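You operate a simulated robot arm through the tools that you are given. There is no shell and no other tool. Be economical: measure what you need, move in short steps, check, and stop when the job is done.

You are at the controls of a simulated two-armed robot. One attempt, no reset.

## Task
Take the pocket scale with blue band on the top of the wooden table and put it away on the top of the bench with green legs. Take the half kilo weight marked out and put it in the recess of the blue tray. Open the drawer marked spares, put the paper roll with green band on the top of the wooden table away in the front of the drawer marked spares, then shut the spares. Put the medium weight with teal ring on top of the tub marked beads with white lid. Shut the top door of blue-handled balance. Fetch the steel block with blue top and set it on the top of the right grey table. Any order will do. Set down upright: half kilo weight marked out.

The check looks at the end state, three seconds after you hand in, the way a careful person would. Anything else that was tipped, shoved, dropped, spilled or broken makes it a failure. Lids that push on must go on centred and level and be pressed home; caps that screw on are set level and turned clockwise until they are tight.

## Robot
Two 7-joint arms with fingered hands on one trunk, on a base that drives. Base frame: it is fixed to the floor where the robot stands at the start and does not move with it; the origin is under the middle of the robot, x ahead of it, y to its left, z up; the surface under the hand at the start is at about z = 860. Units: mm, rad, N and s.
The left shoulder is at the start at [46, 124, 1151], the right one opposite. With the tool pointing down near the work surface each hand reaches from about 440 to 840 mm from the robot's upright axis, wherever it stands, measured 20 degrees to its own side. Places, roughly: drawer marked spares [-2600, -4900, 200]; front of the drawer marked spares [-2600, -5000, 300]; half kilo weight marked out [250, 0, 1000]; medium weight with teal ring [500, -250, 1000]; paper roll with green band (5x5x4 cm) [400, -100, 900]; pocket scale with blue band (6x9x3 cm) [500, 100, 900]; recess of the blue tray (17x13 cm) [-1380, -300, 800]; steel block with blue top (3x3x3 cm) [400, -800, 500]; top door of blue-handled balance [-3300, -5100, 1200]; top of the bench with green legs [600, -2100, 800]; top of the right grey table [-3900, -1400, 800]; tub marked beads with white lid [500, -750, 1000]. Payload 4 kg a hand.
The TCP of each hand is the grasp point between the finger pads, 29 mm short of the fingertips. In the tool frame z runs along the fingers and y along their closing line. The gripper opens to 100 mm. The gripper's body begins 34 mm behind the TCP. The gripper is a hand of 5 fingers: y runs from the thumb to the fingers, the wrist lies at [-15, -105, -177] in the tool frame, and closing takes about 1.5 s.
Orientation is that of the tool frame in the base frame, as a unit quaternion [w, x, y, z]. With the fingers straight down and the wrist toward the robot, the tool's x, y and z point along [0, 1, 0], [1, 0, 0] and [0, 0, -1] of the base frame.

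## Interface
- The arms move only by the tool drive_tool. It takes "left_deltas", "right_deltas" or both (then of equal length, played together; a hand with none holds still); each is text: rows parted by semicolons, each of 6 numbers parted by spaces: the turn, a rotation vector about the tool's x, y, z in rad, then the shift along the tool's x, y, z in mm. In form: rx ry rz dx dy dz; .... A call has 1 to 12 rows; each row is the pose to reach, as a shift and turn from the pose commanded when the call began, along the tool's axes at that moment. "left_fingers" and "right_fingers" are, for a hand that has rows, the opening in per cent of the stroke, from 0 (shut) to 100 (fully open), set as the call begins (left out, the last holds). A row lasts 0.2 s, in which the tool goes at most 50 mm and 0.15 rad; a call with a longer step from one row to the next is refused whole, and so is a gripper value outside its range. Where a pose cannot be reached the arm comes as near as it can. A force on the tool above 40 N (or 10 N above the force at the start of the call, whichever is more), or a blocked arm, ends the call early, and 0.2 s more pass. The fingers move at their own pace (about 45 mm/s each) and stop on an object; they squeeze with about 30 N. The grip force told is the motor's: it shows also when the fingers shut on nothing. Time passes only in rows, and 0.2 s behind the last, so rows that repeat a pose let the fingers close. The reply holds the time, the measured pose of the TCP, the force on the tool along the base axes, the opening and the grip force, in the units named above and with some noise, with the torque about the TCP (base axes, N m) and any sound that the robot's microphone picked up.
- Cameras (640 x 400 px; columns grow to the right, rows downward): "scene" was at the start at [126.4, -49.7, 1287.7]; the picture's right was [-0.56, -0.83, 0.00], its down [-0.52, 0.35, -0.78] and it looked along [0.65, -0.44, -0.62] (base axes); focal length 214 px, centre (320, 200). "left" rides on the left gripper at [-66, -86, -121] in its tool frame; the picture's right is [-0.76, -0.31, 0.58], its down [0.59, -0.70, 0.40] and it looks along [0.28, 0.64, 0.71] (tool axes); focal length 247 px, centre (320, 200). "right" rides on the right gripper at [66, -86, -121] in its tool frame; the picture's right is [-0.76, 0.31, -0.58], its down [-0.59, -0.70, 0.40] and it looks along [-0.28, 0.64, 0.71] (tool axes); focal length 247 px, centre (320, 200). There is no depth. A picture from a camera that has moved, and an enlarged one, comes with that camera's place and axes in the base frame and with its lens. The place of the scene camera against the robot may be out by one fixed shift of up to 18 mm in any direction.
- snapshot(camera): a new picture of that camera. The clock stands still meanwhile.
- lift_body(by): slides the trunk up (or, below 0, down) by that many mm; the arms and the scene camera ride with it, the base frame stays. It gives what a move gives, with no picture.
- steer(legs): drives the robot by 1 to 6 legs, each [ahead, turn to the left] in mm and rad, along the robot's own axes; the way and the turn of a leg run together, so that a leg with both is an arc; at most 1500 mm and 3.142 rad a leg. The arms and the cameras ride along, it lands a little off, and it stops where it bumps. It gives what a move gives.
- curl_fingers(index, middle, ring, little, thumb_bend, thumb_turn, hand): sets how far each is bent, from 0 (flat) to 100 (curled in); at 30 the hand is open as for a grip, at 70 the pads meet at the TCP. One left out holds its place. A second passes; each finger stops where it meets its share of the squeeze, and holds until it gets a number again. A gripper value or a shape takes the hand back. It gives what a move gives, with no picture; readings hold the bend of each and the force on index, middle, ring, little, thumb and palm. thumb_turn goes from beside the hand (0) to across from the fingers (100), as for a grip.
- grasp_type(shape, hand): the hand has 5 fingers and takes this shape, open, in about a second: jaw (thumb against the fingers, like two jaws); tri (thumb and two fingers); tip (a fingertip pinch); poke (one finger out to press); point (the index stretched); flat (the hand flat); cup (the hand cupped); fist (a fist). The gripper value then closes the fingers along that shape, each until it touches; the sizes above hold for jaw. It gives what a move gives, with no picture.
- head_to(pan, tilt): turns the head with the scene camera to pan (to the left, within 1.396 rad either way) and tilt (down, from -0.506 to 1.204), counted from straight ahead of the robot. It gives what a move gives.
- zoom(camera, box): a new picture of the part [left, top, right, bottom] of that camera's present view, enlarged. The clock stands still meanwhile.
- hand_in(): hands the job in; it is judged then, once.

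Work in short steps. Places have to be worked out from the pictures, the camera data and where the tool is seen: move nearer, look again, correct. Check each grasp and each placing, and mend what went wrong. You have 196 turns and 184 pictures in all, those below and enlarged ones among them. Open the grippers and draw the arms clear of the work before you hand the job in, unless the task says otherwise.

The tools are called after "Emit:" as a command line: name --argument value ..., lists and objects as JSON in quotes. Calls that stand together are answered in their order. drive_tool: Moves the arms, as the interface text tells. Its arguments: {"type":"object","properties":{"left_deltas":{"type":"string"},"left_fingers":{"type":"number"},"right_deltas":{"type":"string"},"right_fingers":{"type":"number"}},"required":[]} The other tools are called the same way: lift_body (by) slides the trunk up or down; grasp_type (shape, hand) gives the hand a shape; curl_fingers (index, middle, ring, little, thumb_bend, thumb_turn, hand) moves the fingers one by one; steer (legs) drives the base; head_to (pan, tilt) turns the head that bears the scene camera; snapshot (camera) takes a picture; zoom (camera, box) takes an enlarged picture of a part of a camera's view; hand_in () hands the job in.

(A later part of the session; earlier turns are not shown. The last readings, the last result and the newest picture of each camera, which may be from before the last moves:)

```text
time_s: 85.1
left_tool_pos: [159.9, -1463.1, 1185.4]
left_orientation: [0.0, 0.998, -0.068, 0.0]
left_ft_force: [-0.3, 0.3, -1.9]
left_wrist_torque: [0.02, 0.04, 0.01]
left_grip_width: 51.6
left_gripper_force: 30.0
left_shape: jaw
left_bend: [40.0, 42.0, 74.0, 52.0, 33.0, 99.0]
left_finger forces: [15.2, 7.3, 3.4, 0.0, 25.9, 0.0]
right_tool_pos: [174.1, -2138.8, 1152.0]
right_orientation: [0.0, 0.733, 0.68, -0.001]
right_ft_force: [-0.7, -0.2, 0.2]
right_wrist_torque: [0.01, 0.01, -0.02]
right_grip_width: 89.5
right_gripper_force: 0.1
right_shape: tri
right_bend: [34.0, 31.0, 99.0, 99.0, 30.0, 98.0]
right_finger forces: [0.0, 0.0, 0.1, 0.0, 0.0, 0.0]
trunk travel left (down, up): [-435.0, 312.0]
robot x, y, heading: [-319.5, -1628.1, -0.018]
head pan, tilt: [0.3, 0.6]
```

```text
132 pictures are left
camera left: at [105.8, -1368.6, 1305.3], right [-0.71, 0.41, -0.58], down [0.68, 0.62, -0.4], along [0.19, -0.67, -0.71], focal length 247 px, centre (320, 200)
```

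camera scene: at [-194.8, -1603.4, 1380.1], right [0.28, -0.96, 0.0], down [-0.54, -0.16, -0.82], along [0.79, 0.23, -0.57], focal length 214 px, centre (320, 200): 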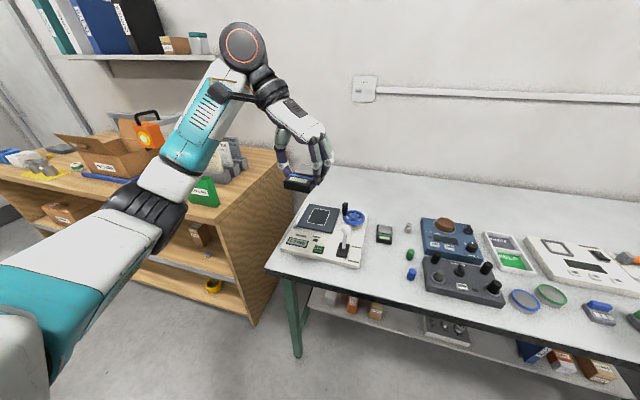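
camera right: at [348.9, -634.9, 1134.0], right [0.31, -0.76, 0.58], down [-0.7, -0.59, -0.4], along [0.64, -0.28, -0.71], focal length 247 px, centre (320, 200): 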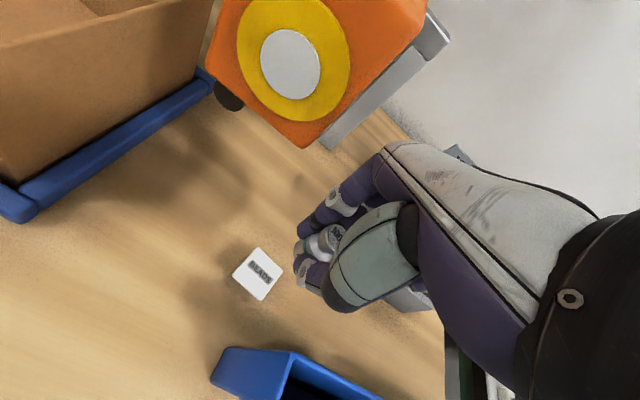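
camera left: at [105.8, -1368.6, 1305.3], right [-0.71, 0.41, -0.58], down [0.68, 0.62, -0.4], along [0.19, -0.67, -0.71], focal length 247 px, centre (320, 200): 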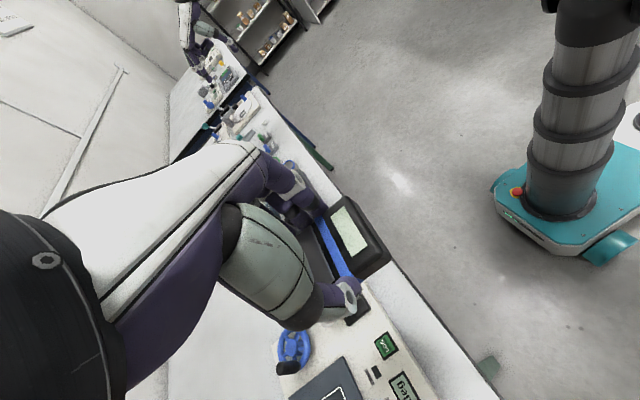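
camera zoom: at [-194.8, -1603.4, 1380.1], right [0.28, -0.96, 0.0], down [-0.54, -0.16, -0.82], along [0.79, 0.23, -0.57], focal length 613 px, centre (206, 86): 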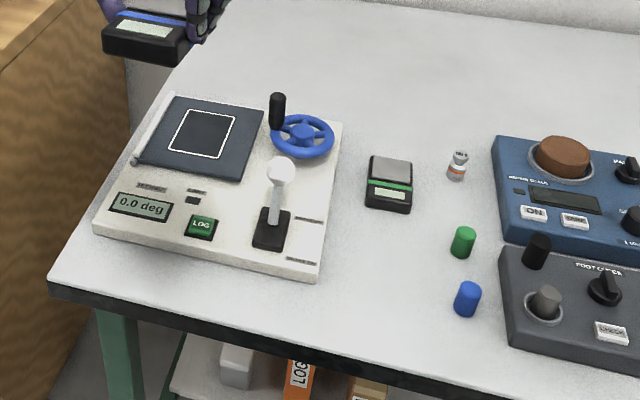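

I found free space behind the white device, around (640,-1620). I drive 200 ahead, then extend the left hand over that spot.

Emit:
steer --legs '[[200, 0]]'

Emit:
drive_tool --left_deltas "0 0 0 40 15 0; 0 0 0 80 30 0; 0 0 0 120 47 0; 0 0 0 160 63 0; 0 0 0 200 78 0; 0 0 0 240 94 0; 0 0 0 275 107 0; 0 0 0 299 117 0"

Emit:
snapshot --camera "left"

Emit:
snapshot --camera "scene"

```text
time_s: 86.7
left_tool_pos: [359.5, -1465.2, 1184.9]
left_orientation: [0.001, 0.998, -0.066, 0.0]
left_ft_force: [-0.2, -0.6, -1.4]
left_wrist_torque: [0.0, 0.04, -0.02]
left_grip_width: 51.6
left_gripper_force: 29.9
left_shape: jaw
left_bend: [40.0, 42.0, 74.0, 52.0, 33.0, 99.0]
left_finger forces: [15.2, 7.3, 3.4, 0.1, 26.0, 0.0]
right_tool_pos: [376.7, -2139.6, 1152.7]
right_orientation: [-0.001, 0.732, 0.681, 0.0]
right_ft_force: [1.0, -0.3, 0.1]
right_wrist_torque: [0.01, -0.02, -0.01]
right_grip_width: 89.6
right_gripper_force: 0.1
right_shape: tri
right_bend: [34.0, 31.0, 99.0, 99.0, 30.0, 98.0]
right_finger forces: [0.0, 0.1, 0.0, 0.1, 0.1, 0.0]
trunk travel left (down, up): [-435.0, 312.0]
robot x, y, heading: [-118.8, -1627.6, -0.012]
head pan, tilt: [0.3, 0.6]
```

```text
time_s: 88.5
left_tool_pos: [537.3, -1597.5, 1166.6]
left_orientation: [0.0, 0.998, -0.066, 0.0]
left_ft_force: [0.2, 0.3, -1.8]
left_wrist_torque: [-0.02, 0.04, 0.0]
left_grip_width: 51.6
left_gripper_force: 30.4
left_shape: jaw
left_bend: [40.0, 42.0, 74.0, 52.0, 33.0, 99.0]
left_finger forces: [15.1, 7.5, 3.7, 0.0, 26.6, 0.0]
left hand out of reach, approached as far as the arm can: row 5, 6, 7, 8
right_tool_pos: [376.1, -2138.5, 1153.5]
right_orientation: [0.0, 0.732, 0.681, -0.001]
right_ft_force: [-0.4, -0.1, -0.5]
right_wrist_torque: [-0.03, -0.01, 0.01]
right_grip_width: 89.9
right_gripper_force: 0.0
right_shape: tri
right_bend: [34.0, 31.0, 99.0, 99.0, 30.0, 98.0]
right_finger forces: [0.0, 0.0, 0.0, 0.1, 0.0, 0.0]
trunk travel left (down, up): [-435.0, 312.0]
robot x, y, heading: [-117.8, -1633.1, -0.013]
head pan, tilt: [0.3, 0.6]
```

```text
131 pictures are left
camera left: at [482.7, -1502.9, 1286.5], right [-0.71, 0.4, -0.58], down [0.68, 0.62, -0.4], along [0.2, -0.67, -0.71], focal length 247 px, centre (320, 200)
```

left: 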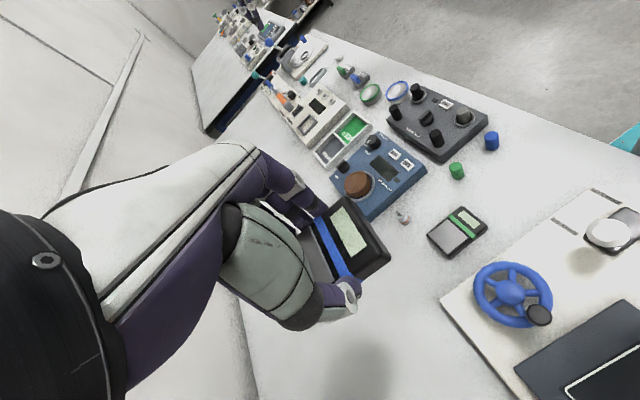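

```text
130 pictures are left
camera scene: at [4.1, -1603.6, 1380.0], right [0.28, -0.96, 0.0], down [-0.54, -0.16, -0.82], along [0.79, 0.23, -0.57], focal length 214 px, centre (320, 200)
```

scene: 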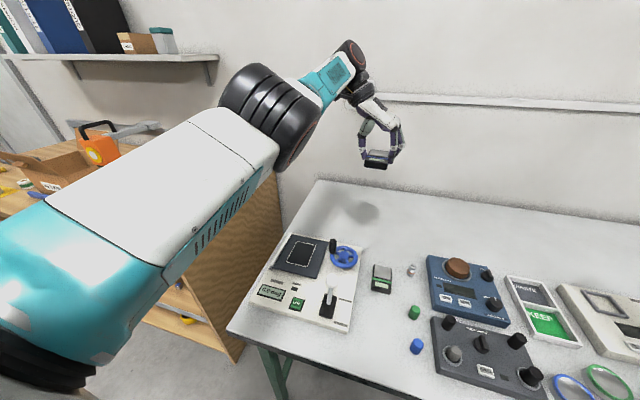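

Bench top is at about z 792 and the reach with wrist outward is limited; I choose the clear spot (565,-1655) behind the green-banded scale, nudge the base 30 mm ahead, and then lower the trunk.

Emit:
steer --legs '[[30, 0]]'

Emit:
drive_tool --left_deltas "0 0 0 -33 16 0; 0 0 0 -66 32 0; 0 0 0 -100 48 0; 0 0 0 -100 48 0"

Emit:
lift_body --by -150

Emit:
snapshot --camera "left"

```text
time_s: 89.3
left_tool_pos: [564.6, -1601.0, 1168.4]
left_orientation: [0.0, 0.998, -0.066, 0.001]
left_ft_force: [-0.4, -0.9, -2.1]
left_wrist_torque: [0.02, -0.01, 0.0]
left_grip_width: 51.7
left_gripper_force: 29.6
left_shape: jaw
left_bend: [40.0, 42.0, 74.0, 52.0, 33.0, 99.0]
left_finger forces: [15.2, 7.6, 3.7, 0.1, 26.7, 0.0]
right_tool_pos: [403.8, -2139.8, 1152.4]
right_orientation: [0.0, 0.733, 0.681, 0.0]
right_ft_force: [1.0, 0.1, 0.5]
right_wrist_torque: [0.01, 0.01, -0.01]
right_grip_width: 89.6
right_gripper_force: 0.1
right_shape: tri
right_bend: [34.0, 31.0, 99.0, 99.0, 30.0, 98.0]
right_finger forces: [0.1, 0.0, 0.0, 0.0, 0.0, 0.0]
trunk travel left (down, up): [-435.0, 312.0]
robot x, y, heading: [-88.9, -1627.6, -0.012]
head pan, tilt: [0.3, 0.6]
```

```text
time_s: 90.3
left_tool_pos: [555.2, -1652.0, 1184.3]
left_orientation: [0.0, 0.998, -0.066, -0.001]
left_ft_force: [0.5, 0.5, -1.4]
left_wrist_torque: [0.0, 0.06, 0.01]
left_grip_width: 51.5
left_gripper_force: 30.1
left_shape: jaw
left_bend: [40.0, 42.0, 74.0, 52.0, 33.0, 99.0]
left_finger forces: [15.2, 7.6, 3.8, 0.0, 26.5, 0.0]
left hand out of reach, approached as far as the arm can: row 1, 2, 3, 4
right_tool_pos: [404.8, -2138.8, 1152.8]
right_orientation: [0.0, 0.732, 0.681, -0.001]
right_ft_force: [0.2, 0.1, 0.0]
right_wrist_torque: [0.0, -0.03, 0.0]
right_grip_width: 89.9
right_gripper_force: 0.0
right_shape: tri
right_bend: [34.0, 31.0, 99.0, 99.0, 30.0, 98.0]
right_finger forces: [0.0, 0.0, 0.0, 0.0, 0.0, 0.1]
trunk travel left (down, up): [-435.0, 312.0]
robot x, y, heading: [-91.2, -1629.8, -0.016]
head pan, tilt: [0.3, 0.6]
```

```text
time_s: 92.1
left_tool_pos: [573.1, -1652.9, 978.3]
left_orientation: [0.002, 0.997, -0.067, -0.046]
left_ft_force: [0.2, -0.4, -1.2]
left_wrist_torque: [0.0, 0.02, 0.02]
left_grip_width: 51.5
left_gripper_force: 30.0
left_shape: jaw
left_bend: [40.0, 42.0, 74.0, 52.0, 33.0, 99.0]
left_finger forces: [15.3, 7.5, 3.6, 0.0, 26.6, 0.0]
right_tool_pos: [403.1, -2140.2, 1003.3]
right_orientation: [0.0, 0.732, 0.681, 0.0]
right_ft_force: [-0.6, -0.1, 0.1]
right_wrist_torque: [0.02, -0.01, 0.02]
right_grip_width: 90.0
right_gripper_force: 0.0
right_shape: tri
right_bend: [34.0, 31.0, 99.0, 99.0, 30.0, 98.0]
right_finger forces: [0.1, 0.0, 0.0, 0.1, 0.0, 0.1]
trunk travel left (down, up): [-285.0, 462.0]
robot x, y, heading: [-94.1, -1630.5, -0.011]
head pan, tilt: [0.3, 0.6]
```

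```text
129 pictures are left
camera left: at [529.2, -1558.4, 1102.9], right [-0.76, 0.41, -0.51], down [0.64, 0.62, -0.46], along [0.13, -0.67, -0.73], focal length 247 px, centre (320, 200)
```

left: 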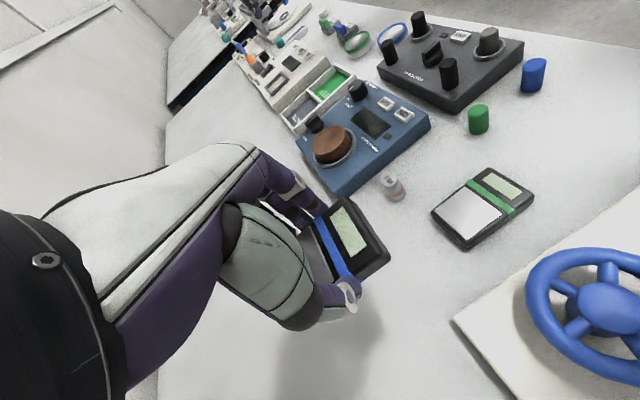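

The hand tilted slightly at its reach limit. I pull the target in to x≈550 and lower to z≈900.

Emit:
drive_tool --left_deltas "0 0 0 -8 0 30; 0 0 0 -16 0 70; 0 0 0 -16 0 105; 0 0 0 -16 0 135; 0 0 0 -16 0 135"

```text
time_s: 93.3
left_tool_pos: [572.3, -1656.5, 841.8]
left_orientation: [0.002, 0.997, -0.067, -0.047]
left_ft_force: [0.1, -0.2, 1.0]
left_wrist_torque: [0.0, -0.1, 0.0]
left_grip_width: 51.4
left_gripper_force: 30.1
left_shape: jaw
left_bend: [40.0, 42.0, 74.0, 52.0, 33.0, 99.0]
left_finger forces: [15.1, 7.8, 4.2, 0.0, 27.0, 0.0]
left hand out of reach, approached as far as the arm can: row 1, 2, 3, 4, 5
right_tool_pos: [405.3, -2140.0, 1002.1]
right_orientation: [-0.001, 0.733, 0.68, -0.001]
right_ft_force: [0.3, 0.3, -0.6]
right_wrist_torque: [-0.02, 0.0, -0.08]
right_grip_width: 89.8
right_gripper_force: 0.0
right_shape: tri
right_bend: [34.0, 31.0, 99.0, 99.0, 30.0, 98.0]
right_finger forces: [0.1, 0.0, 0.0, 0.0, 0.0, 0.0]
trunk travel left (down, up): [-285.0, 462.0]
robot x, y, heading: [-91.5, -1625.8, -0.014]
head pan, tilt: [0.3, 0.6]
```

It went to z 842 and is just touching. Look.

Emit:
snapshot --camera "left"

Emit:
head_to --pan 0.05 --tilt 0.6

Emit:
snapshot --camera "scene"

```text
128 pictures are left
camera left: at [528.4, -1561.3, 966.5], right [-0.76, 0.41, -0.51], down [0.64, 0.62, -0.46], along [0.13, -0.67, -0.73], focal length 247 px, centre (320, 200)
```

left: 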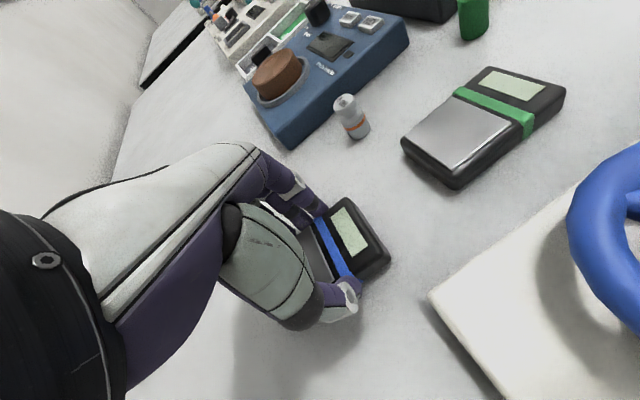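

```text
time_s: 94.0
left_tool_pos: [571.8, -1656.2, 841.8]
left_orientation: [0.002, 0.997, -0.068, -0.047]
left_ft_force: [-0.3, -0.4, 0.9]
left_wrist_torque: [0.04, -0.12, -0.01]
left_grip_width: 51.4
left_gripper_force: 30.1
left_shape: jaw
left_bend: [40.0, 42.0, 74.0, 52.0, 33.0, 99.0]
left_finger forces: [15.1, 7.8, 4.4, 0.1, 26.9, 0.0]
right_tool_pos: [403.7, -2140.3, 1003.8]
right_orientation: [-0.001, 0.733, 0.68, 0.0]
right_ft_force: [-0.1, 0.7, -0.7]
right_wrist_torque: [-0.01, -0.01, -0.05]
right_grip_width: 89.9
right_gripper_force: 0.1
right_shape: tri
right_bend: [34.0, 31.0, 99.0, 99.0, 30.0, 98.0]
right_finger forces: [0.0, 0.0, 0.0, 0.0, 0.0, 0.0]
trunk travel left (down, up): [-285.0, 462.0]
robot x, y, heading: [-91.1, -1631.2, -0.016]
head pan, tilt: [0.051, 0.6]
```

```text
127 pictures are left
camera scene: at [68.3, -1628.2, 1227.3], right [0.04, -1.0, 0.0], down [-0.56, -0.02, -0.82], along [0.82, 0.03, -0.57], focal length 214 px, centre (320, 200)
```

scene: 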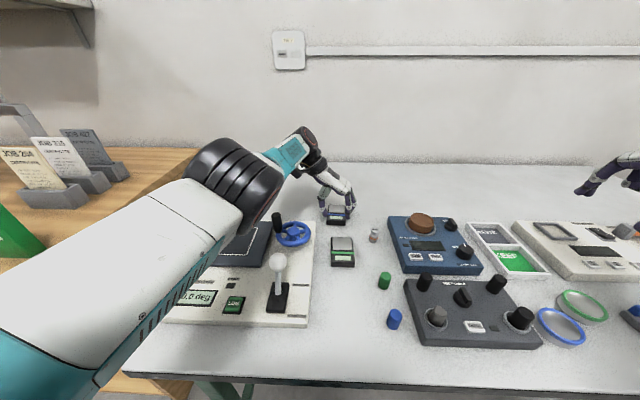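

The far edge touches since the scale is tilted ~5°. I lift 8 mm, pull back 22 mm and level it.

Emit:
drive_tool --left_deltas "0 0 0 0 0 -8; 0 0.03 0 -10 0 -8; 0 0.06 0 -20 0 -8; 0 0.094 0 -24 0 -8; 0 0.094 0 -24 0 -8"

```text
time_s: 95.2
left_tool_pos: [588.7, -1663.1, 849.1]
left_orientation: [0.005, 0.998, -0.067, 0.0]
left_ft_force: [-0.9, -0.3, -1.5]
left_wrist_torque: [0.0, -0.01, -0.01]
left_grip_width: 51.6
left_gripper_force: 30.0
left_shape: jaw
left_bend: [40.0, 42.0, 74.0, 52.0, 33.0, 99.0]
left_finger forces: [15.1, 7.7, 3.8, 0.0, 26.8, 0.0]
left hand out of reach, approached as far as the arm can: row 2, 3, 4, 5
right_tool_pos: [403.7, -2140.1, 1003.0]
right_orientation: [-0.001, 0.732, 0.681, -0.001]
right_ft_force: [-0.8, 0.3, -0.1]
right_wrist_torque: [0.03, 0.02, 0.05]
right_grip_width: 89.7
right_gripper_force: 0.2
right_shape: tri
right_bend: [34.0, 31.0, 99.0, 99.0, 30.0, 98.0]
right_finger forces: [0.0, 0.0, 0.0, 0.0, 0.1, 0.0]
trunk travel left (down, up): [-285.0, 462.0]
robot x, y, heading: [-90.8, -1632.0, -0.012]
head pan, tilt: [0.051, 0.6]
```

Now level at (589,-1663), still clear of everything. Lower gently.

Emit:
drive_tool --left_deltas "0 0 0 0 0 4; 0 0 0 0 0 8; 0 0 0 0 0 10"

```text
time_s: 96.0
left_tool_pos: [588.7, -1660.8, 839.4]
left_orientation: [0.006, 0.998, -0.066, 0.001]
left_ft_force: [0.7, -0.2, -0.9]
left_wrist_torque: [0.02, 0.01, -0.01]
left_grip_width: 51.5
left_gripper_force: 29.7
left_shape: jaw
left_bend: [40.0, 42.0, 74.0, 52.0, 33.0, 99.0]
left_finger forces: [15.1, 7.7, 4.1, 0.0, 26.8, 0.0]
right_tool_pos: [404.0, -2140.3, 1002.2]
right_orientation: [-0.001, 0.733, 0.681, -0.001]
right_ft_force: [0.5, 0.3, 0.7]
right_wrist_torque: [0.0, 0.01, 0.02]
right_grip_width: 89.9
right_gripper_force: 0.0
right_shape: tri
right_bend: [34.0, 31.0, 99.0, 99.0, 30.0, 98.0]
right_finger forces: [0.0, 0.0, 0.0, 0.0, 0.1, 0.1]
trunk travel left (down, up): [-285.0, 462.0]
robot x, y, heading: [-90.7, -1628.8, -0.013]
head pan, tilt: [0.051, 0.6]
```

Continue down in small steps to contact.

Emit:
drive_tool --left_deltas "0 0 0 0 0 2; 0 0 0 0 0 4; 0 0 0 0 0 4"

Emit:
zoom --camera "scene" --box '[280, 160, 400, 280]'

```text
time_s: 96.8
left_tool_pos: [588.6, -1659.9, 837.0]
left_orientation: [0.006, 0.998, -0.066, 0.003]
left_ft_force: [1.6, -0.5, 16.2]
left_wrist_torque: [0.01, -0.07, 0.01]
left_grip_width: 52.1
left_gripper_force: 29.6
left_shape: jaw
left_bend: [40.0, 42.0, 74.0, 52.0, 33.0, 99.0]
left_finger forces: [16.4, 8.9, 4.6, 0.0, 29.3, 0.0]
right_tool_pos: [402.8, -2140.7, 1004.0]
right_orientation: [0.0, 0.733, 0.681, 0.0]
right_ft_force: [-0.1, 0.3, 0.8]
right_wrist_torque: [-0.04, -0.01, 0.01]
right_grip_width: 89.7
right_gripper_force: 0.1
right_shape: tri
right_bend: [34.0, 31.0, 99.0, 99.0, 30.0, 98.0]
right_finger forces: [0.0, 0.0, 0.0, 0.0, 0.0, 0.0]
trunk travel left (down, up): [-285.0, 462.0]
robot x, y, heading: [-89.4, -1632.6, -0.015]
head pan, tilt: [0.051, 0.6]
```

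```text
3.33 times, centred on (340, 220) of scene
camera zoom: at [66.8, -1628.2, 1227.8], right [0.04, -1.0, 0.0], down [-0.56, -0.02, -0.83], along [0.82, 0.03, -0.56], focal length 715 px, centre (253, 133)
```

zoom: 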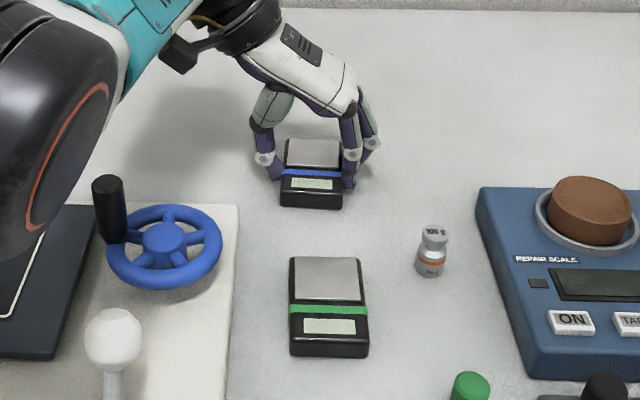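

Scale sits flat on the bench. Release and withdraw upward.

Emit:
drive_tool --left_deltas "0 0 0 0 0 -1; 0 0 0 0 0 -2; 0 0 0 0 0 -2; 0 0 0 0 0 -2; 0 0 0 0 0 -2; 0 0 0 0 0 -2; 0 0 0 0 0 -2; 0 0 0 0 0 -20; 0 0 0 0 0 -60; 0 0 0 0 0 -100; 0 0 0 0 0 -150; 0 0 0 0 0 -200" --left_fingers 100

Emit:
zoom --camera "scene" --box '[280, 160, 400, 280]'

```text
time_s: 99.4
left_tool_pos: [582.2, -1652.5, 1032.4]
left_orientation: [0.005, 0.998, -0.067, 0.001]
left_ft_force: [-0.5, 0.1, -0.1]
left_wrist_torque: [-0.02, -0.01, -0.02]
left_grip_width: 99.5
left_gripper_force: 0.1
left_shape: jaw
left_bend: [30.0, 30.0, 30.0, 30.0, 30.0, 98.0]
left_finger forces: [0.0, 0.1, 0.0, 0.0, 0.0, 0.0]
left hand out of reach, approached as far as the arm can: row 9, 10, 12
right_tool_pos: [403.4, -2139.9, 1004.5]
right_orientation: [0.0, 0.732, 0.681, 0.0]
right_ft_force: [-0.1, 0.3, -0.3]
right_wrist_torque: [-0.04, -0.03, 0.0]
right_grip_width: 89.5
right_gripper_force: 0.0
right_shape: tri
right_bend: [34.0, 31.0, 99.0, 99.0, 30.0, 98.0]
right_finger forces: [0.0, 0.0, 0.0, 0.0, 0.0, 0.0]
trunk travel left (down, up): [-285.0, 462.0]
robot x, y, heading: [-90.9, -1627.7, -0.011]
head pan, tilt: [0.051, 0.6]
```

```text
3.33 times, centred on (340, 220) of scene
camera zoom: at [67.0, -1628.3, 1227.6], right [0.04, -1.0, 0.0], down [-0.56, -0.02, -0.83], along [0.82, 0.03, -0.56], focal length 715 px, centre (253, 133)
```

zoom: 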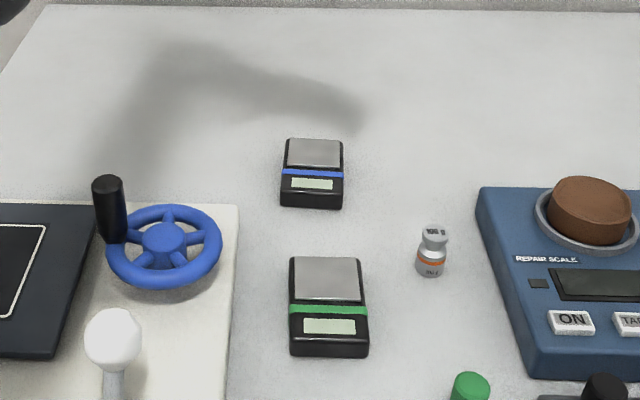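

Scale placed. Now for the block: raise the trunk for clearance, back off, drive along to in front of the wooden table's right half.

Emit:
lift_body --by 150

Emit:
steer --legs '[[-450, 0], [0, 1.58], [980, 0], [0, -1.57]]'

Emit:
head_to --pan -0.4 --tilt 0.75

Emit:
snapshot --camera "scene"

```text
time_s: 101.2
left_tool_pos: [558.0, -1654.6, 1236.2]
left_orientation: [0.003, 0.997, -0.066, 0.044]
left_ft_force: [0.3, -0.6, -0.6]
left_wrist_torque: [-0.01, -0.02, 0.0]
left_grip_width: 100.0
left_gripper_force: 0.1
left_shape: jaw
left_bend: [30.0, 30.0, 30.0, 30.0, 30.0, 98.0]
left_finger forces: [0.0, 0.1, 0.1, 0.0, 0.0, 0.0]
right_tool_pos: [404.0, -2139.9, 1152.5]
right_orientation: [-0.002, 0.733, 0.681, 0.0]
right_ft_force: [-0.4, -0.3, 0.3]
right_wrist_torque: [0.02, 0.01, -0.01]
right_grip_width: 89.6
right_gripper_force: 0.1
right_shape: tri
right_bend: [34.0, 31.0, 99.0, 99.0, 30.0, 98.0]
right_finger forces: [0.1, 0.0, 0.1, 0.0, 0.1, 0.0]
trunk travel left (down, up): [-435.0, 312.0]
robot x, y, heading: [-90.9, -1630.5, -0.013]
head pan, tilt: [0.051, 0.6]
```

```text
time_s: 116.4
left_tool_pos: [135.7, -694.0, 1236.2]
left_orientation: [0.004, 0.996, -0.076, 0.043]
left_ft_force: [0.1, -0.1, 0.1]
left_wrist_torque: [0.02, 0.0, -0.02]
left_grip_width: 100.1
left_gripper_force: 0.1
left_shape: jaw
left_bend: [30.0, 30.0, 30.0, 30.0, 30.0, 98.0]
left_finger forces: [0.0, 0.1, 0.0, 0.1, 0.0, 0.0]
right_tool_pos: [-30.2, -1176.9, 1152.5]
right_orientation: [-0.001, 0.74, 0.673, 0.0]
right_ft_force: [-0.1, -0.9, -0.2]
right_wrist_torque: [0.0, -0.02, 0.05]
right_grip_width: 90.0
right_gripper_force: 0.1
right_shape: tri
right_bend: [34.0, 31.0, 99.0, 99.0, 30.0, 98.0]
right_finger forces: [0.1, 0.1, 0.0, 0.1, 0.0, 0.1]
trunk travel left (down, up): [-435.0, 312.0]
robot x, y, heading: [-515.8, -657.4, -0.04]
head pan, tilt: [0.051, 0.6]
```

```text
time_s: 117.3
left_tool_pos: [135.9, -694.2, 1236.0]
left_orientation: [0.004, 0.996, -0.076, 0.044]
left_ft_force: [0.9, 0.2, 0.6]
left_wrist_torque: [0.02, 0.02, 0.0]
left_grip_width: 99.8
left_gripper_force: 0.0
left_shape: jaw
left_bend: [30.0, 30.0, 30.0, 30.0, 30.0, 98.0]
left_finger forces: [0.1, 0.0, 0.1, 0.0, 0.0, 0.0]
right_tool_pos: [-28.3, -1177.2, 1152.3]
right_orientation: [0.0, 0.74, 0.672, 0.0]
right_ft_force: [-0.2, -0.1, -1.0]
right_wrist_torque: [0.03, -0.02, 0.01]
right_grip_width: 89.7
right_gripper_force: 0.0
right_shape: tri
right_bend: [34.0, 31.0, 99.0, 99.0, 30.0, 98.0]
right_finger forces: [0.0, 0.0, 0.0, 0.0, 0.1, 0.0]
trunk travel left (down, up): [-435.0, 312.0]
robot x, y, heading: [-511.6, -656.5, -0.032]
head pan, tilt: [-0.4, 0.75]
```

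```text
124 pictures are left
camera scene: at [-399.7, -693.5, 1367.3], right [-0.42, -0.91, 0.0], down [-0.62, 0.29, -0.73], along [0.66, -0.31, -0.68], focal length 214 px, centre (320, 200)
```

scene: 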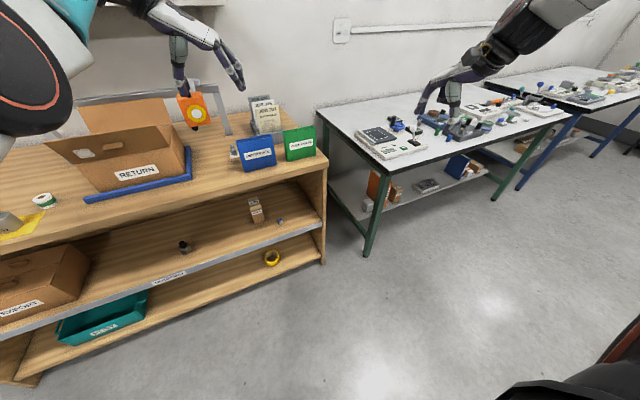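

Zoom in on the shelf with the block.

Emit:
zoom --camera "scene" --box '[220, 160, 340, 280]'

```text
3.33 times, centred on (280, 220) of scene
camera zoom: at [-399.7, -693.5, 1367.3], right [-0.42, -0.91, 0.0], down [-0.62, 0.29, -0.73], along [0.66, -0.31, -0.68], focal length 715 px, centre (453, 133)
```

zoom: 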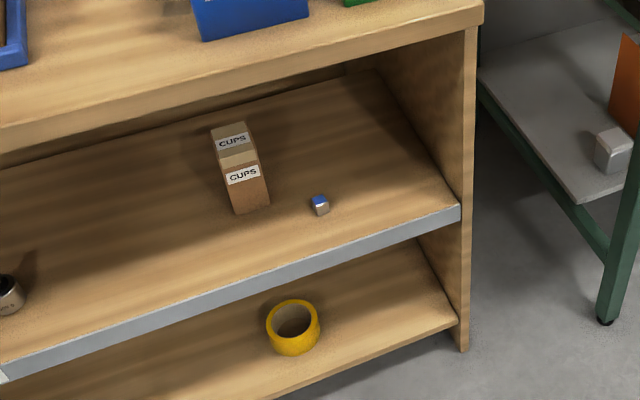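

Block is at about (382,-815) on the shelf, z≈475. First I tuck the left hand to the robot's left so that it won't hit the table when the trunk lowers.

Emit:
drive_tool --left_deltas "0 0 0 -36 -33 0; 0 0 0 -72 -66 0; 0 0 0 -108 -99 0; 0 0 0 -144 -132 0; 0 0 0 -180 -165 0; 0 0 0 -216 -198 0; 0 0 0 -252 -231 0; 0 0 0 -288 -264 0; 0 0 0 -324 -297 0; 0 0 0 -360 -330 0; 0 0 0 -396 -363 0; 0 0 0 -430 -395 0"

```text
time_s: 119.9
left_tool_pos: [-226.9, -239.3, 1202.0]
left_orientation: [0.004, 0.996, -0.079, 0.049]
left_ft_force: [0.4, 0.4, -3.4]
left_wrist_torque: [-0.08, 0.09, -0.03]
left_grip_width: 99.8
left_gripper_force: 0.0
left_shape: jaw
left_bend: [30.0, 30.0, 30.0, 30.0, 30.0, 98.0]
left_finger forces: [0.1, 0.0, 0.1, 0.0, 0.0, 0.0]
right_tool_pos: [-31.0, -1178.6, 1153.9]
right_orientation: [0.0, 0.74, 0.673, -0.001]
right_ft_force: [-1.3, -0.8, 0.4]
right_wrist_torque: [-0.01, -0.08, 0.01]
right_grip_width: 90.0
right_gripper_force: 0.2
right_shape: tri
right_bend: [34.0, 31.0, 99.0, 99.0, 30.0, 98.0]
right_finger forces: [0.0, 0.0, 0.0, 0.1, 0.0, 0.0]
trunk travel left (down, up): [-435.0, 312.0]
robot x, y, heading: [-512.8, -656.8, -0.03]
head pan, tilt: [-0.4, 0.75]
```

Left is tucked. Now lower the trunk 330 and turn the right hand so the wrist is outward, moving it in front of the shelf gap.

Emit:
lift_body --by -330

Emit:
drive_tool --right_deltas "0 0 -0.1385 31 -6.5 8; 0 0 -0.277 61 -13 17; 0 0 -0.4155 92 -19.5 25; 0 0 -0.554 123 -26 33; 0 0 -0.6925 153 -32.5 42; 0 0 -0.831 184 -39 50; 0 0 -0.9695 215 -45.5 58; 0 0 -1.108 245 -52 67; 0 0 -1.2465 276 -58.5 75; 0 0 -1.385 307 -65 83; 0 0 -1.5235 337 -71.5 92; 0 0 -1.66 368 -78 100"

```text
time_s: 123.1
left_tool_pos: [-227.6, -238.1, 868.6]
left_orientation: [0.003, 0.996, -0.077, 0.044]
left_ft_force: [0.6, 1.0, -1.5]
left_wrist_torque: [0.01, -0.02, 0.01]
left_grip_width: 100.3
left_gripper_force: 0.0
left_shape: jaw
left_bend: [30.0, 30.0, 30.0, 30.0, 30.0, 98.0]
left_finger forces: [0.0, 0.0, 0.0, 0.0, 0.0, 0.1]
right_tool_pos: [-30.1, -1176.4, 824.2]
right_orientation: [0.0, 0.74, 0.673, 0.0]
right_ft_force: [-0.2, 1.3, -0.1]
right_wrist_torque: [-0.02, 0.0, 0.03]
right_grip_width: 89.6
right_gripper_force: 0.0
right_shape: tri
right_bend: [34.0, 31.0, 99.0, 99.0, 30.0, 98.0]
right_finger forces: [0.1, 0.1, 0.1, 0.1, 0.0, 0.0]
trunk travel left (down, up): [-105.0, 642.0]
robot x, y, heading: [-517.4, -655.5, -0.031]
head pan, tilt: [-0.4, 0.75]
```

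```text
time_s: 125.7
left_tool_pos: [-226.1, -237.7, 869.1]
left_orientation: [0.003, 0.996, -0.077, 0.044]
left_ft_force: [-0.2, -0.1, 0.6]
left_wrist_torque: [0.02, -0.03, -0.03]
left_grip_width: 99.8
left_gripper_force: 0.0
left_shape: jaw
left_bend: [30.0, 30.0, 30.0, 30.0, 30.0, 98.0]
left_finger forces: [0.0, 0.0, 0.0, 0.1, 0.0, 0.0]
right_tool_pos: [-74.3, -802.2, 720.7]
right_orientation: [-0.001, 0.0, 1.0, 0.001]
right_ft_force: [-0.4, -0.2, -0.3]
right_wrist_torque: [0.0, 0.01, 0.04]
right_grip_width: 90.1
right_gripper_force: 0.0
right_shape: tri
right_bend: [34.0, 31.0, 99.0, 99.0, 30.0, 98.0]
right_finger forces: [0.0, 0.0, 0.0, 0.1, 0.0, 0.1]
trunk travel left (down, up): [-105.0, 642.0]
robot x, y, heading: [-514.4, -659.2, -0.032]
head pan, tilt: [-0.4, 0.75]
```

Now pitch the fingers forward and lower.

Emit:
drive_tool --right_deltas "0 -0.13 0 0 0 21; 0 -0.26 0 0 0 42; 0 -0.39 0 0 0 64; 0 -0.52 0 0 0 85; 0 -0.65 0 0 0 107; 0 -0.78 0 0 0 128; 0 -0.91 0 0 0 150; 0 -0.91 0 0 0 150" --right_fingers 75

Emit:
snapshot --camera "right"

```text
time_s: 127.5
left_tool_pos: [-227.3, -238.0, 867.9]
left_orientation: [0.004, 0.996, -0.077, 0.044]
left_ft_force: [0.7, 0.5, 0.6]
left_wrist_torque: [-0.01, -0.03, 0.01]
left_grip_width: 100.1
left_gripper_force: 0.1
left_shape: jaw
left_bend: [30.0, 30.0, 30.0, 30.0, 30.0, 98.0]
left_finger forces: [0.1, 0.0, 0.0, 0.0, 0.0, 0.0]
right_tool_pos: [-72.5, -802.0, 573.9]
right_orientation: [0.44, 0.003, 0.898, -0.001]
right_ft_force: [-0.1, 0.0, -0.2]
right_wrist_torque: [0.0, -0.01, 0.01]
right_grip_width: 75.1
right_gripper_force: 0.0
right_shape: tri
right_bend: [39.0, 34.0, 99.0, 99.0, 30.0, 99.0]
right_finger forces: [0.0, 0.0, 0.1, 0.0, 0.0, 0.0]
trunk travel left (down, up): [-105.0, 642.0]
robot x, y, heading: [-518.6, -655.4, -0.035]
head pan, tilt: [-0.4, 0.75]
```

```text
122 pictures are left
camera right: at [-207.0, -889.0, 597.8], right [0.01, 0.31, 0.95], down [0.67, -0.71, 0.22], along [0.74, 0.64, -0.21], focal length 247 px, centre (320, 200)
```

right: 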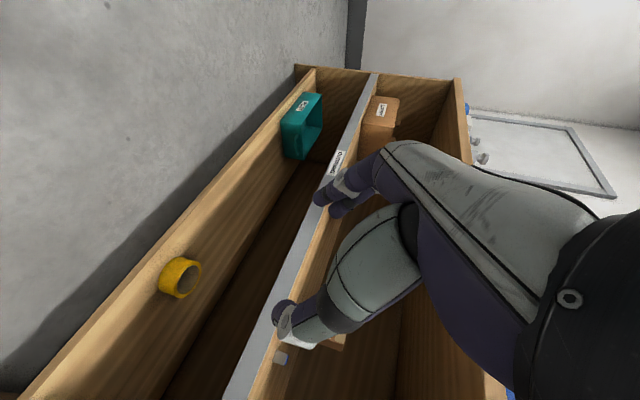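

Block visible. Drive ahead 300 and look again.

Emit:
steer --legs '[[300, 0.03]]'

Emit:
snapshot --camera "right"

Emit:
head_to --pan -0.25 --tilt 0.9

Emit:
snapshot --camera "scene"

```text
time_s: 129.6
left_tool_pos: [59.4, -235.5, 868.5]
left_orientation: [0.003, 0.997, -0.06, 0.043]
left_ft_force: [0.1, 0.2, -0.4]
left_wrist_torque: [0.01, 0.0, 0.03]
left_grip_width: 99.9
left_gripper_force: 0.1
left_shape: jaw
left_bend: [30.0, 30.0, 30.0, 30.0, 30.0, 98.0]
left_finger forces: [0.0, 0.0, 0.1, 0.0, 0.1, 0.1]
right_tool_pos: [232.2, -793.9, 574.4]
right_orientation: [0.439, -0.014, 0.898, 0.006]
right_ft_force: [0.3, -0.7, 0.2]
right_wrist_torque: [0.02, -0.01, 0.03]
right_grip_width: 75.0
right_gripper_force: 0.2
right_shape: tri
right_bend: [39.0, 34.0, 99.0, 99.0, 30.0, 99.0]
right_finger forces: [0.0, 0.1, 0.1, 0.0, 0.0, 0.1]
trunk travel left (down, up): [-105.0, 642.0]
robot x, y, heading: [-219.2, -662.8, -0.003]
head pan, tilt: [-0.4, 0.75]
```

```text
121 pictures are left
camera right: at [99.4, -884.1, 598.0], right [0.0, 0.31, 0.95], down [0.7, -0.68, 0.22], along [0.72, 0.66, -0.21], focal length 247 px, centre (320, 200)
```

right: 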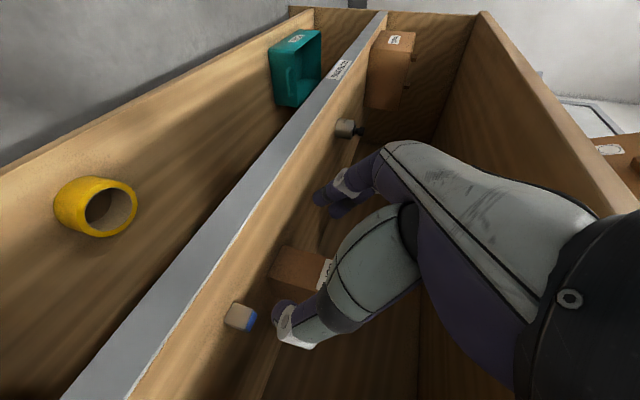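

```text
time_s: 130.3
left_tool_pos: [58.2, -234.6, 869.0]
left_orientation: [0.003, 0.997, -0.06, 0.044]
left_ft_force: [1.0, 0.5, 0.0]
left_wrist_torque: [0.02, -0.01, 0.01]
left_grip_width: 99.9
left_gripper_force: 0.1
left_shape: jaw
left_bend: [30.0, 30.0, 30.0, 30.0, 30.0, 98.0]
left_finger forces: [0.0, 0.0, 0.1, 0.0, 0.0, 0.0]
right_tool_pos: [231.6, -793.2, 572.9]
right_orientation: [0.439, -0.013, 0.898, 0.006]
right_ft_force: [0.2, 0.9, 0.1]
right_wrist_torque: [0.02, 0.01, -0.01]
right_grip_width: 75.4
right_gripper_force: 0.2
right_shape: tri
right_bend: [39.0, 34.0, 99.0, 99.0, 30.0, 99.0]
right_finger forces: [0.0, 0.1, 0.0, 0.0, 0.1, 0.0]
trunk travel left (down, up): [-105.0, 642.0]
robot x, y, heading: [-214.4, -657.9, -0.006]
head pan, tilt: [-0.25, 0.901]
```

```text
120 pictures are left
camera scene: at [-0.9, -681.3, 1014.7], right [-0.25, -0.97, 0.0], down [-0.76, 0.19, -0.62], along [0.6, -0.15, -0.78], focal length 214 px, centre (320, 200)
```

scene: 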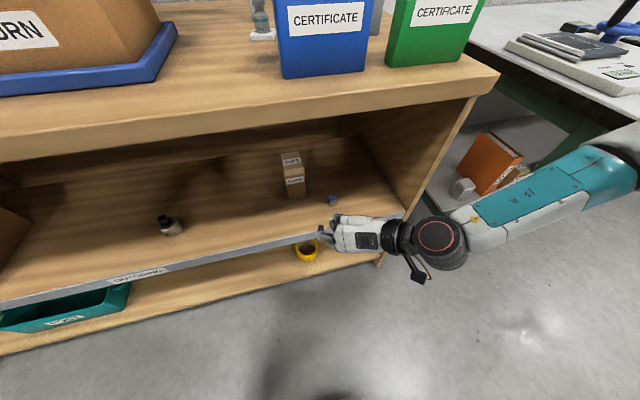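

Triangulated block: (391,-819,486). Zoom to see its orientation.

Emit:
zoom --camera "right" --box '[190, 260, 310, 370]'

Emit:
zoom --camera "scene" --box '[270, 140, 390, 260]'

```text
3.64 times, centred on (250, 315) of right
camera zoom: at [99.4, -884.1, 598.1], right [0.0, 0.31, 0.95], down [0.7, -0.68, 0.22], along [0.72, 0.66, -0.21], focal length 898 px, centre (574, -218)
```

zoom: 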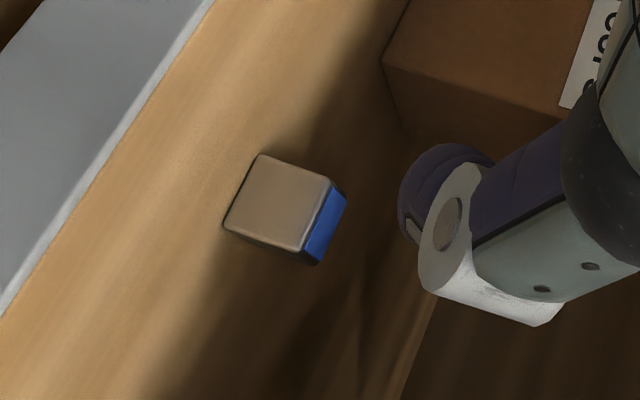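

```text
3.33 times, centred on (330, 200) of scene
camera zoom: at [-0.9, -681.3, 1014.7], right [-0.25, -0.97, 0.0], down [-0.76, 0.19, -0.62], along [0.6, -0.15, -0.78], focal length 715 px, centre (287, 200)
```

zoom: 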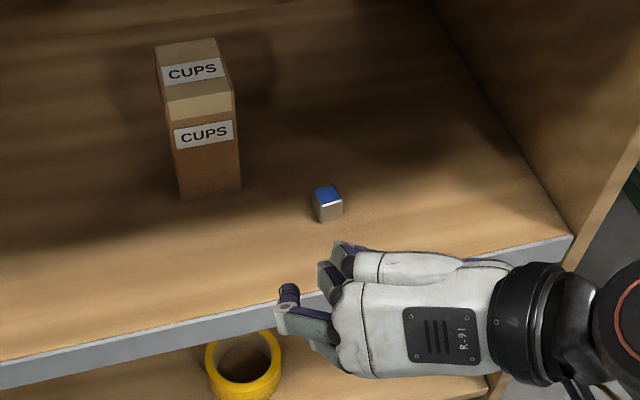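

Block faces are aligned with the shelf. I move in to a pre-grasp pose and check.

Emit:
drive_tool --right_deltas "0 0 0 -8 -9 35; 0 0 0 -17 -18 70; 0 0 0 -26 -28 103; 0 0 0 -26 -28 103"

Emit:
snapshot --camera "right"

Emit:
zoom --camera "scene" --box '[270, 140, 390, 260]'

```text
time_s: 131.3
left_tool_pos: [57.9, -234.2, 868.5]
left_orientation: [0.002, 0.997, -0.062, 0.043]
left_ft_force: [-0.3, -0.5, -0.6]
left_wrist_torque: [0.03, -0.02, -0.04]
left_grip_width: 99.9
left_gripper_force: 0.1
left_shape: jaw
left_bend: [30.0, 30.0, 30.0, 30.0, 30.0, 98.0]
left_finger forces: [0.1, 0.0, 0.0, 0.0, 0.1, 0.0]
right_tool_pos: [331.9, -819.8, 530.8]
right_orientation: [0.439, -0.012, 0.898, 0.005]
right_ft_force: [0.1, 0.2, 0.1]
right_wrist_torque: [0.0, -0.03, 0.01]
right_grip_width: 75.3
right_gripper_force: 0.1
right_shape: tri
right_bend: [39.0, 34.0, 99.0, 99.0, 30.0, 99.0]
right_finger forces: [0.0, 0.0, 0.0, 0.1, 0.1, 0.0]
trunk travel left (down, up): [-105.0, 642.0]
robot x, y, heading: [-218.2, -659.4, -0.003]
head pan, tilt: [-0.25, 0.901]
```

```text
117 pictures are left
camera right: at [198.8, -910.5, 555.7], right [0.0, 0.31, 0.95], down [0.7, -0.68, 0.22], along [0.72, 0.66, -0.21], focal length 247 px, centre (320, 200)
```

right: 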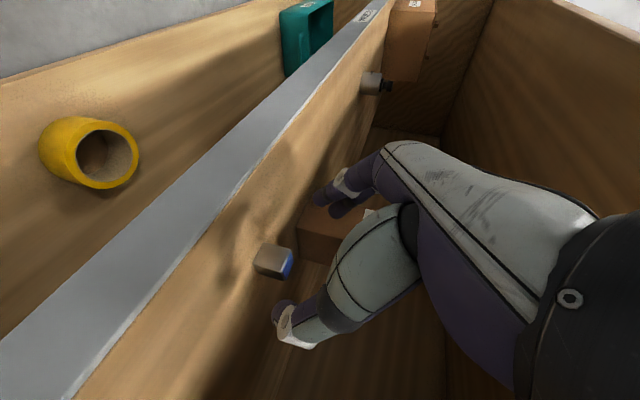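

```text
3.33 times, centred on (330, 200) of scene
camera zoom: at [-0.9, -681.2, 1014.6], right [-0.25, -0.97, 0.0], down [-0.76, 0.19, -0.62], along [0.6, -0.15, -0.78], focal length 715 px, centre (287, 200)
```

zoom: 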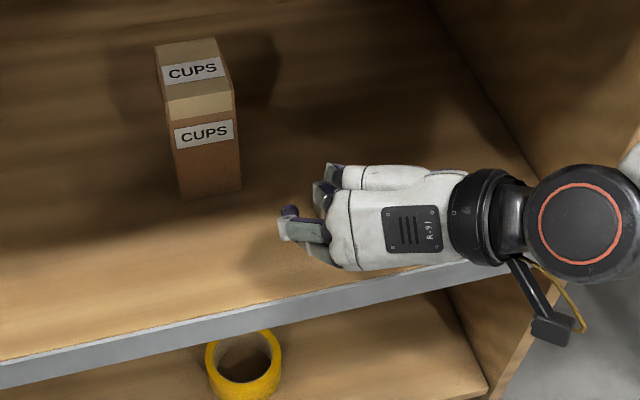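

Consistent: block at (389,-819,486). Advance to grasp and close.

Emit:
drive_tool --right_deltas "0 0 0 -3 0 20; 0 0 0 -6 0 40; 0 0 0 -7 0 54"

Emit:
snapshot --camera "right"

```text
time_s: 132.1
left_tool_pos: [57.3, -234.1, 869.9]
left_orientation: [0.002, 0.997, -0.061, 0.044]
left_ft_force: [-0.2, -0.5, 0.3]
left_wrist_torque: [0.0, -0.02, 0.01]
left_grip_width: 99.7
left_gripper_force: 0.0
left_shape: jaw
left_bend: [30.0, 30.0, 30.0, 30.0, 30.0, 98.0]
left_finger forces: [0.0, 0.0, 0.1, 0.1, 0.0, 0.0]
right_tool_pos: [377.2, -817.4, 501.5]
right_orientation: [0.439, -0.013, 0.898, 0.006]
right_ft_force: [-0.7, -0.7, -0.3]
right_wrist_torque: [0.03, -0.03, 0.01]
right_grip_width: 75.1
right_gripper_force: 0.1
right_shape: tri
right_bend: [39.0, 34.0, 99.0, 99.0, 30.0, 99.0]
right_finger forces: [0.0, 0.1, 0.0, 0.1, 0.0, 0.0]
trunk travel left (down, up): [-105.0, 642.0]
robot x, y, heading: [-216.8, -661.9, 0.001]
head pan, tilt: [-0.25, 0.901]
```

```text
115 pictures are left
camera right: at [244.9, -908.3, 526.8], right [0.0, 0.31, 0.95], down [0.7, -0.68, 0.22], along [0.72, 0.66, -0.21], focal length 247 px, centre (320, 200)
```

right: 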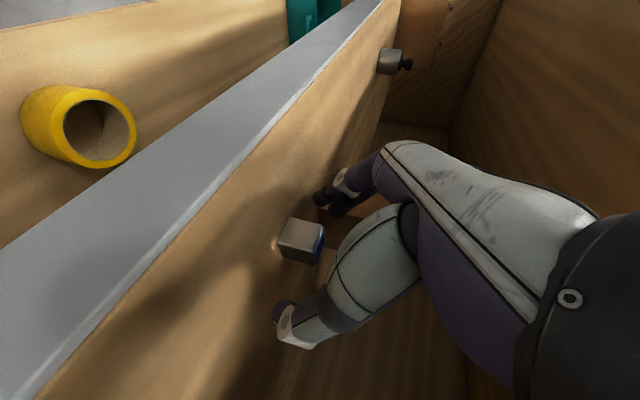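

Block lies between thumb and fingers. Close.

Emit:
drive_tool --right_deltas "0 0 0 2 0 4; 0 0 0 2 0 4; 0 0 0 2 0 4; 0 0 0 2 0 4; 0 0 0 2 0 4; 0 0 0 2 0 4; 0 0 0 2 0 4; 0 0 0 2 0 4" --right_fingers 0

Emit:
snapshot --camera "right"

```text
time_s: 133.9
left_tool_pos: [58.4, -233.6, 868.3]
left_orientation: [0.003, 0.997, -0.061, 0.043]
left_ft_force: [0.2, 0.5, 0.6]
left_wrist_torque: [0.0, 0.0, -0.01]
left_grip_width: 100.0
left_gripper_force: 0.1
left_shape: jaw
left_bend: [30.0, 30.0, 30.0, 30.0, 30.0, 98.0]
left_finger forces: [0.0, 0.0, 0.1, 0.0, 0.0, 0.0]
right_tool_pos: [379.7, -817.1, 499.4]
right_orientation: [0.44, -0.013, 0.898, 0.006]
right_ft_force: [-0.3, 0.9, 2.5]
right_wrist_torque: [0.03, 0.03, -0.01]
right_grip_width: 14.3
right_gripper_force: 29.9
right_shape: tri
right_bend: [63.0, 73.0, 100.0, 100.0, 54.0, 100.0]
right_finger forces: [15.2, 11.4, 0.0, 0.0, 27.0, 0.1]
trunk travel left (down, up): [-105.0, 642.0]
robot x, y, heading: [-215.8, -658.6, -0.001]
head pan, tilt: [-0.25, 0.901]
```

```text
114 pictures are left
camera right: at [246.5, -907.9, 523.6], right [0.0, 0.31, 0.95], down [0.7, -0.68, 0.22], along [0.72, 0.66, -0.21], focal length 247 px, centre (320, 200)
```

right: 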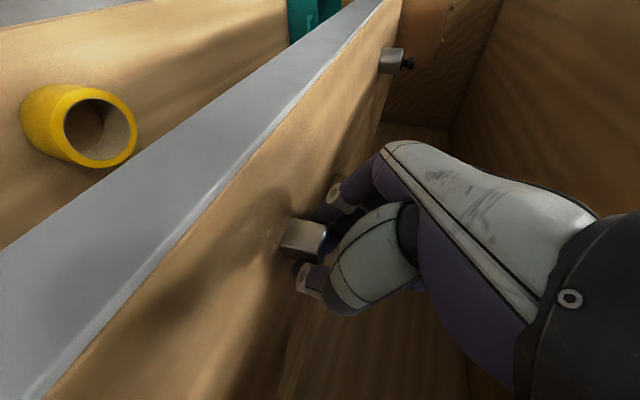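

Grip force 30 N on the block. Lift it gently upward 40 mm and check.

Emit:
drive_tool --right_deltas "0 0 0 -8 0 -6; 0 0 0 -20 0 -15; 0 0 0 -31.5 0 -25; 0 0 0 -31.5 0 -25"

Emit:
snapshot --camera "right"

```text
time_s: 134.9
left_tool_pos: [58.3, -234.5, 870.0]
left_orientation: [0.002, 0.997, -0.061, 0.044]
left_ft_force: [-0.3, 0.3, 0.3]
left_wrist_torque: [0.0, 0.01, 0.01]
left_grip_width: 100.0
left_gripper_force: 0.0
left_shape: jaw
left_bend: [30.0, 30.0, 30.0, 30.0, 30.0, 98.0]
left_finger forces: [0.0, 0.0, 0.0, 0.0, 0.0, 0.1]
right_tool_pos: [379.9, -815.8, 539.5]
right_orientation: [0.438, -0.012, 0.899, 0.006]
right_ft_force: [0.0, -0.5, -1.2]
right_wrist_torque: [0.0, 0.0, -0.01]
right_grip_width: 12.6
right_gripper_force: 30.6
right_shape: tri
right_bend: [62.0, 74.0, 100.0, 100.0, 74.0, 100.0]
right_finger forces: [18.2, 8.5, 0.0, 0.0, 23.5, 0.0]
trunk travel left (down, up): [-105.0, 642.0]
robot x, y, heading: [-214.1, -661.8, 0.001]
head pan, tilt: [-0.25, 0.901]
```

```text
113 pictures are left
camera right: at [246.6, -907.8, 564.3], right [0.0, 0.31, 0.95], down [0.7, -0.68, 0.22], along [0.72, 0.66, -0.21], focal length 247 px, centre (320, 200)
```

right: 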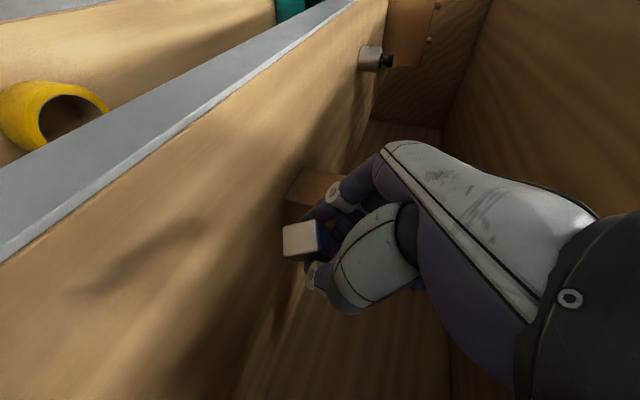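

Thumb slid a bit; zoom to check the grip.

Emit:
zoom --camera "right" --box '[260, 170, 380, 290]'

```text
3.33 times, centred on (320, 230) of right
camera zoom: at [246.6, -907.8, 564.3], right [0.0, 0.31, 0.95], down [0.7, -0.68, 0.22], along [0.72, 0.66, -0.21], focal length 823 px, centre (320, 100)
```

zoom: 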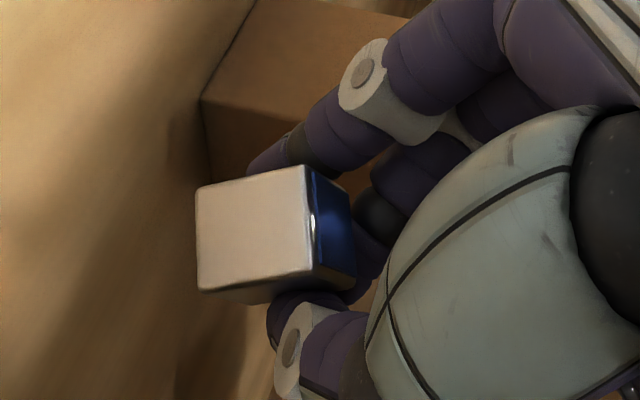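

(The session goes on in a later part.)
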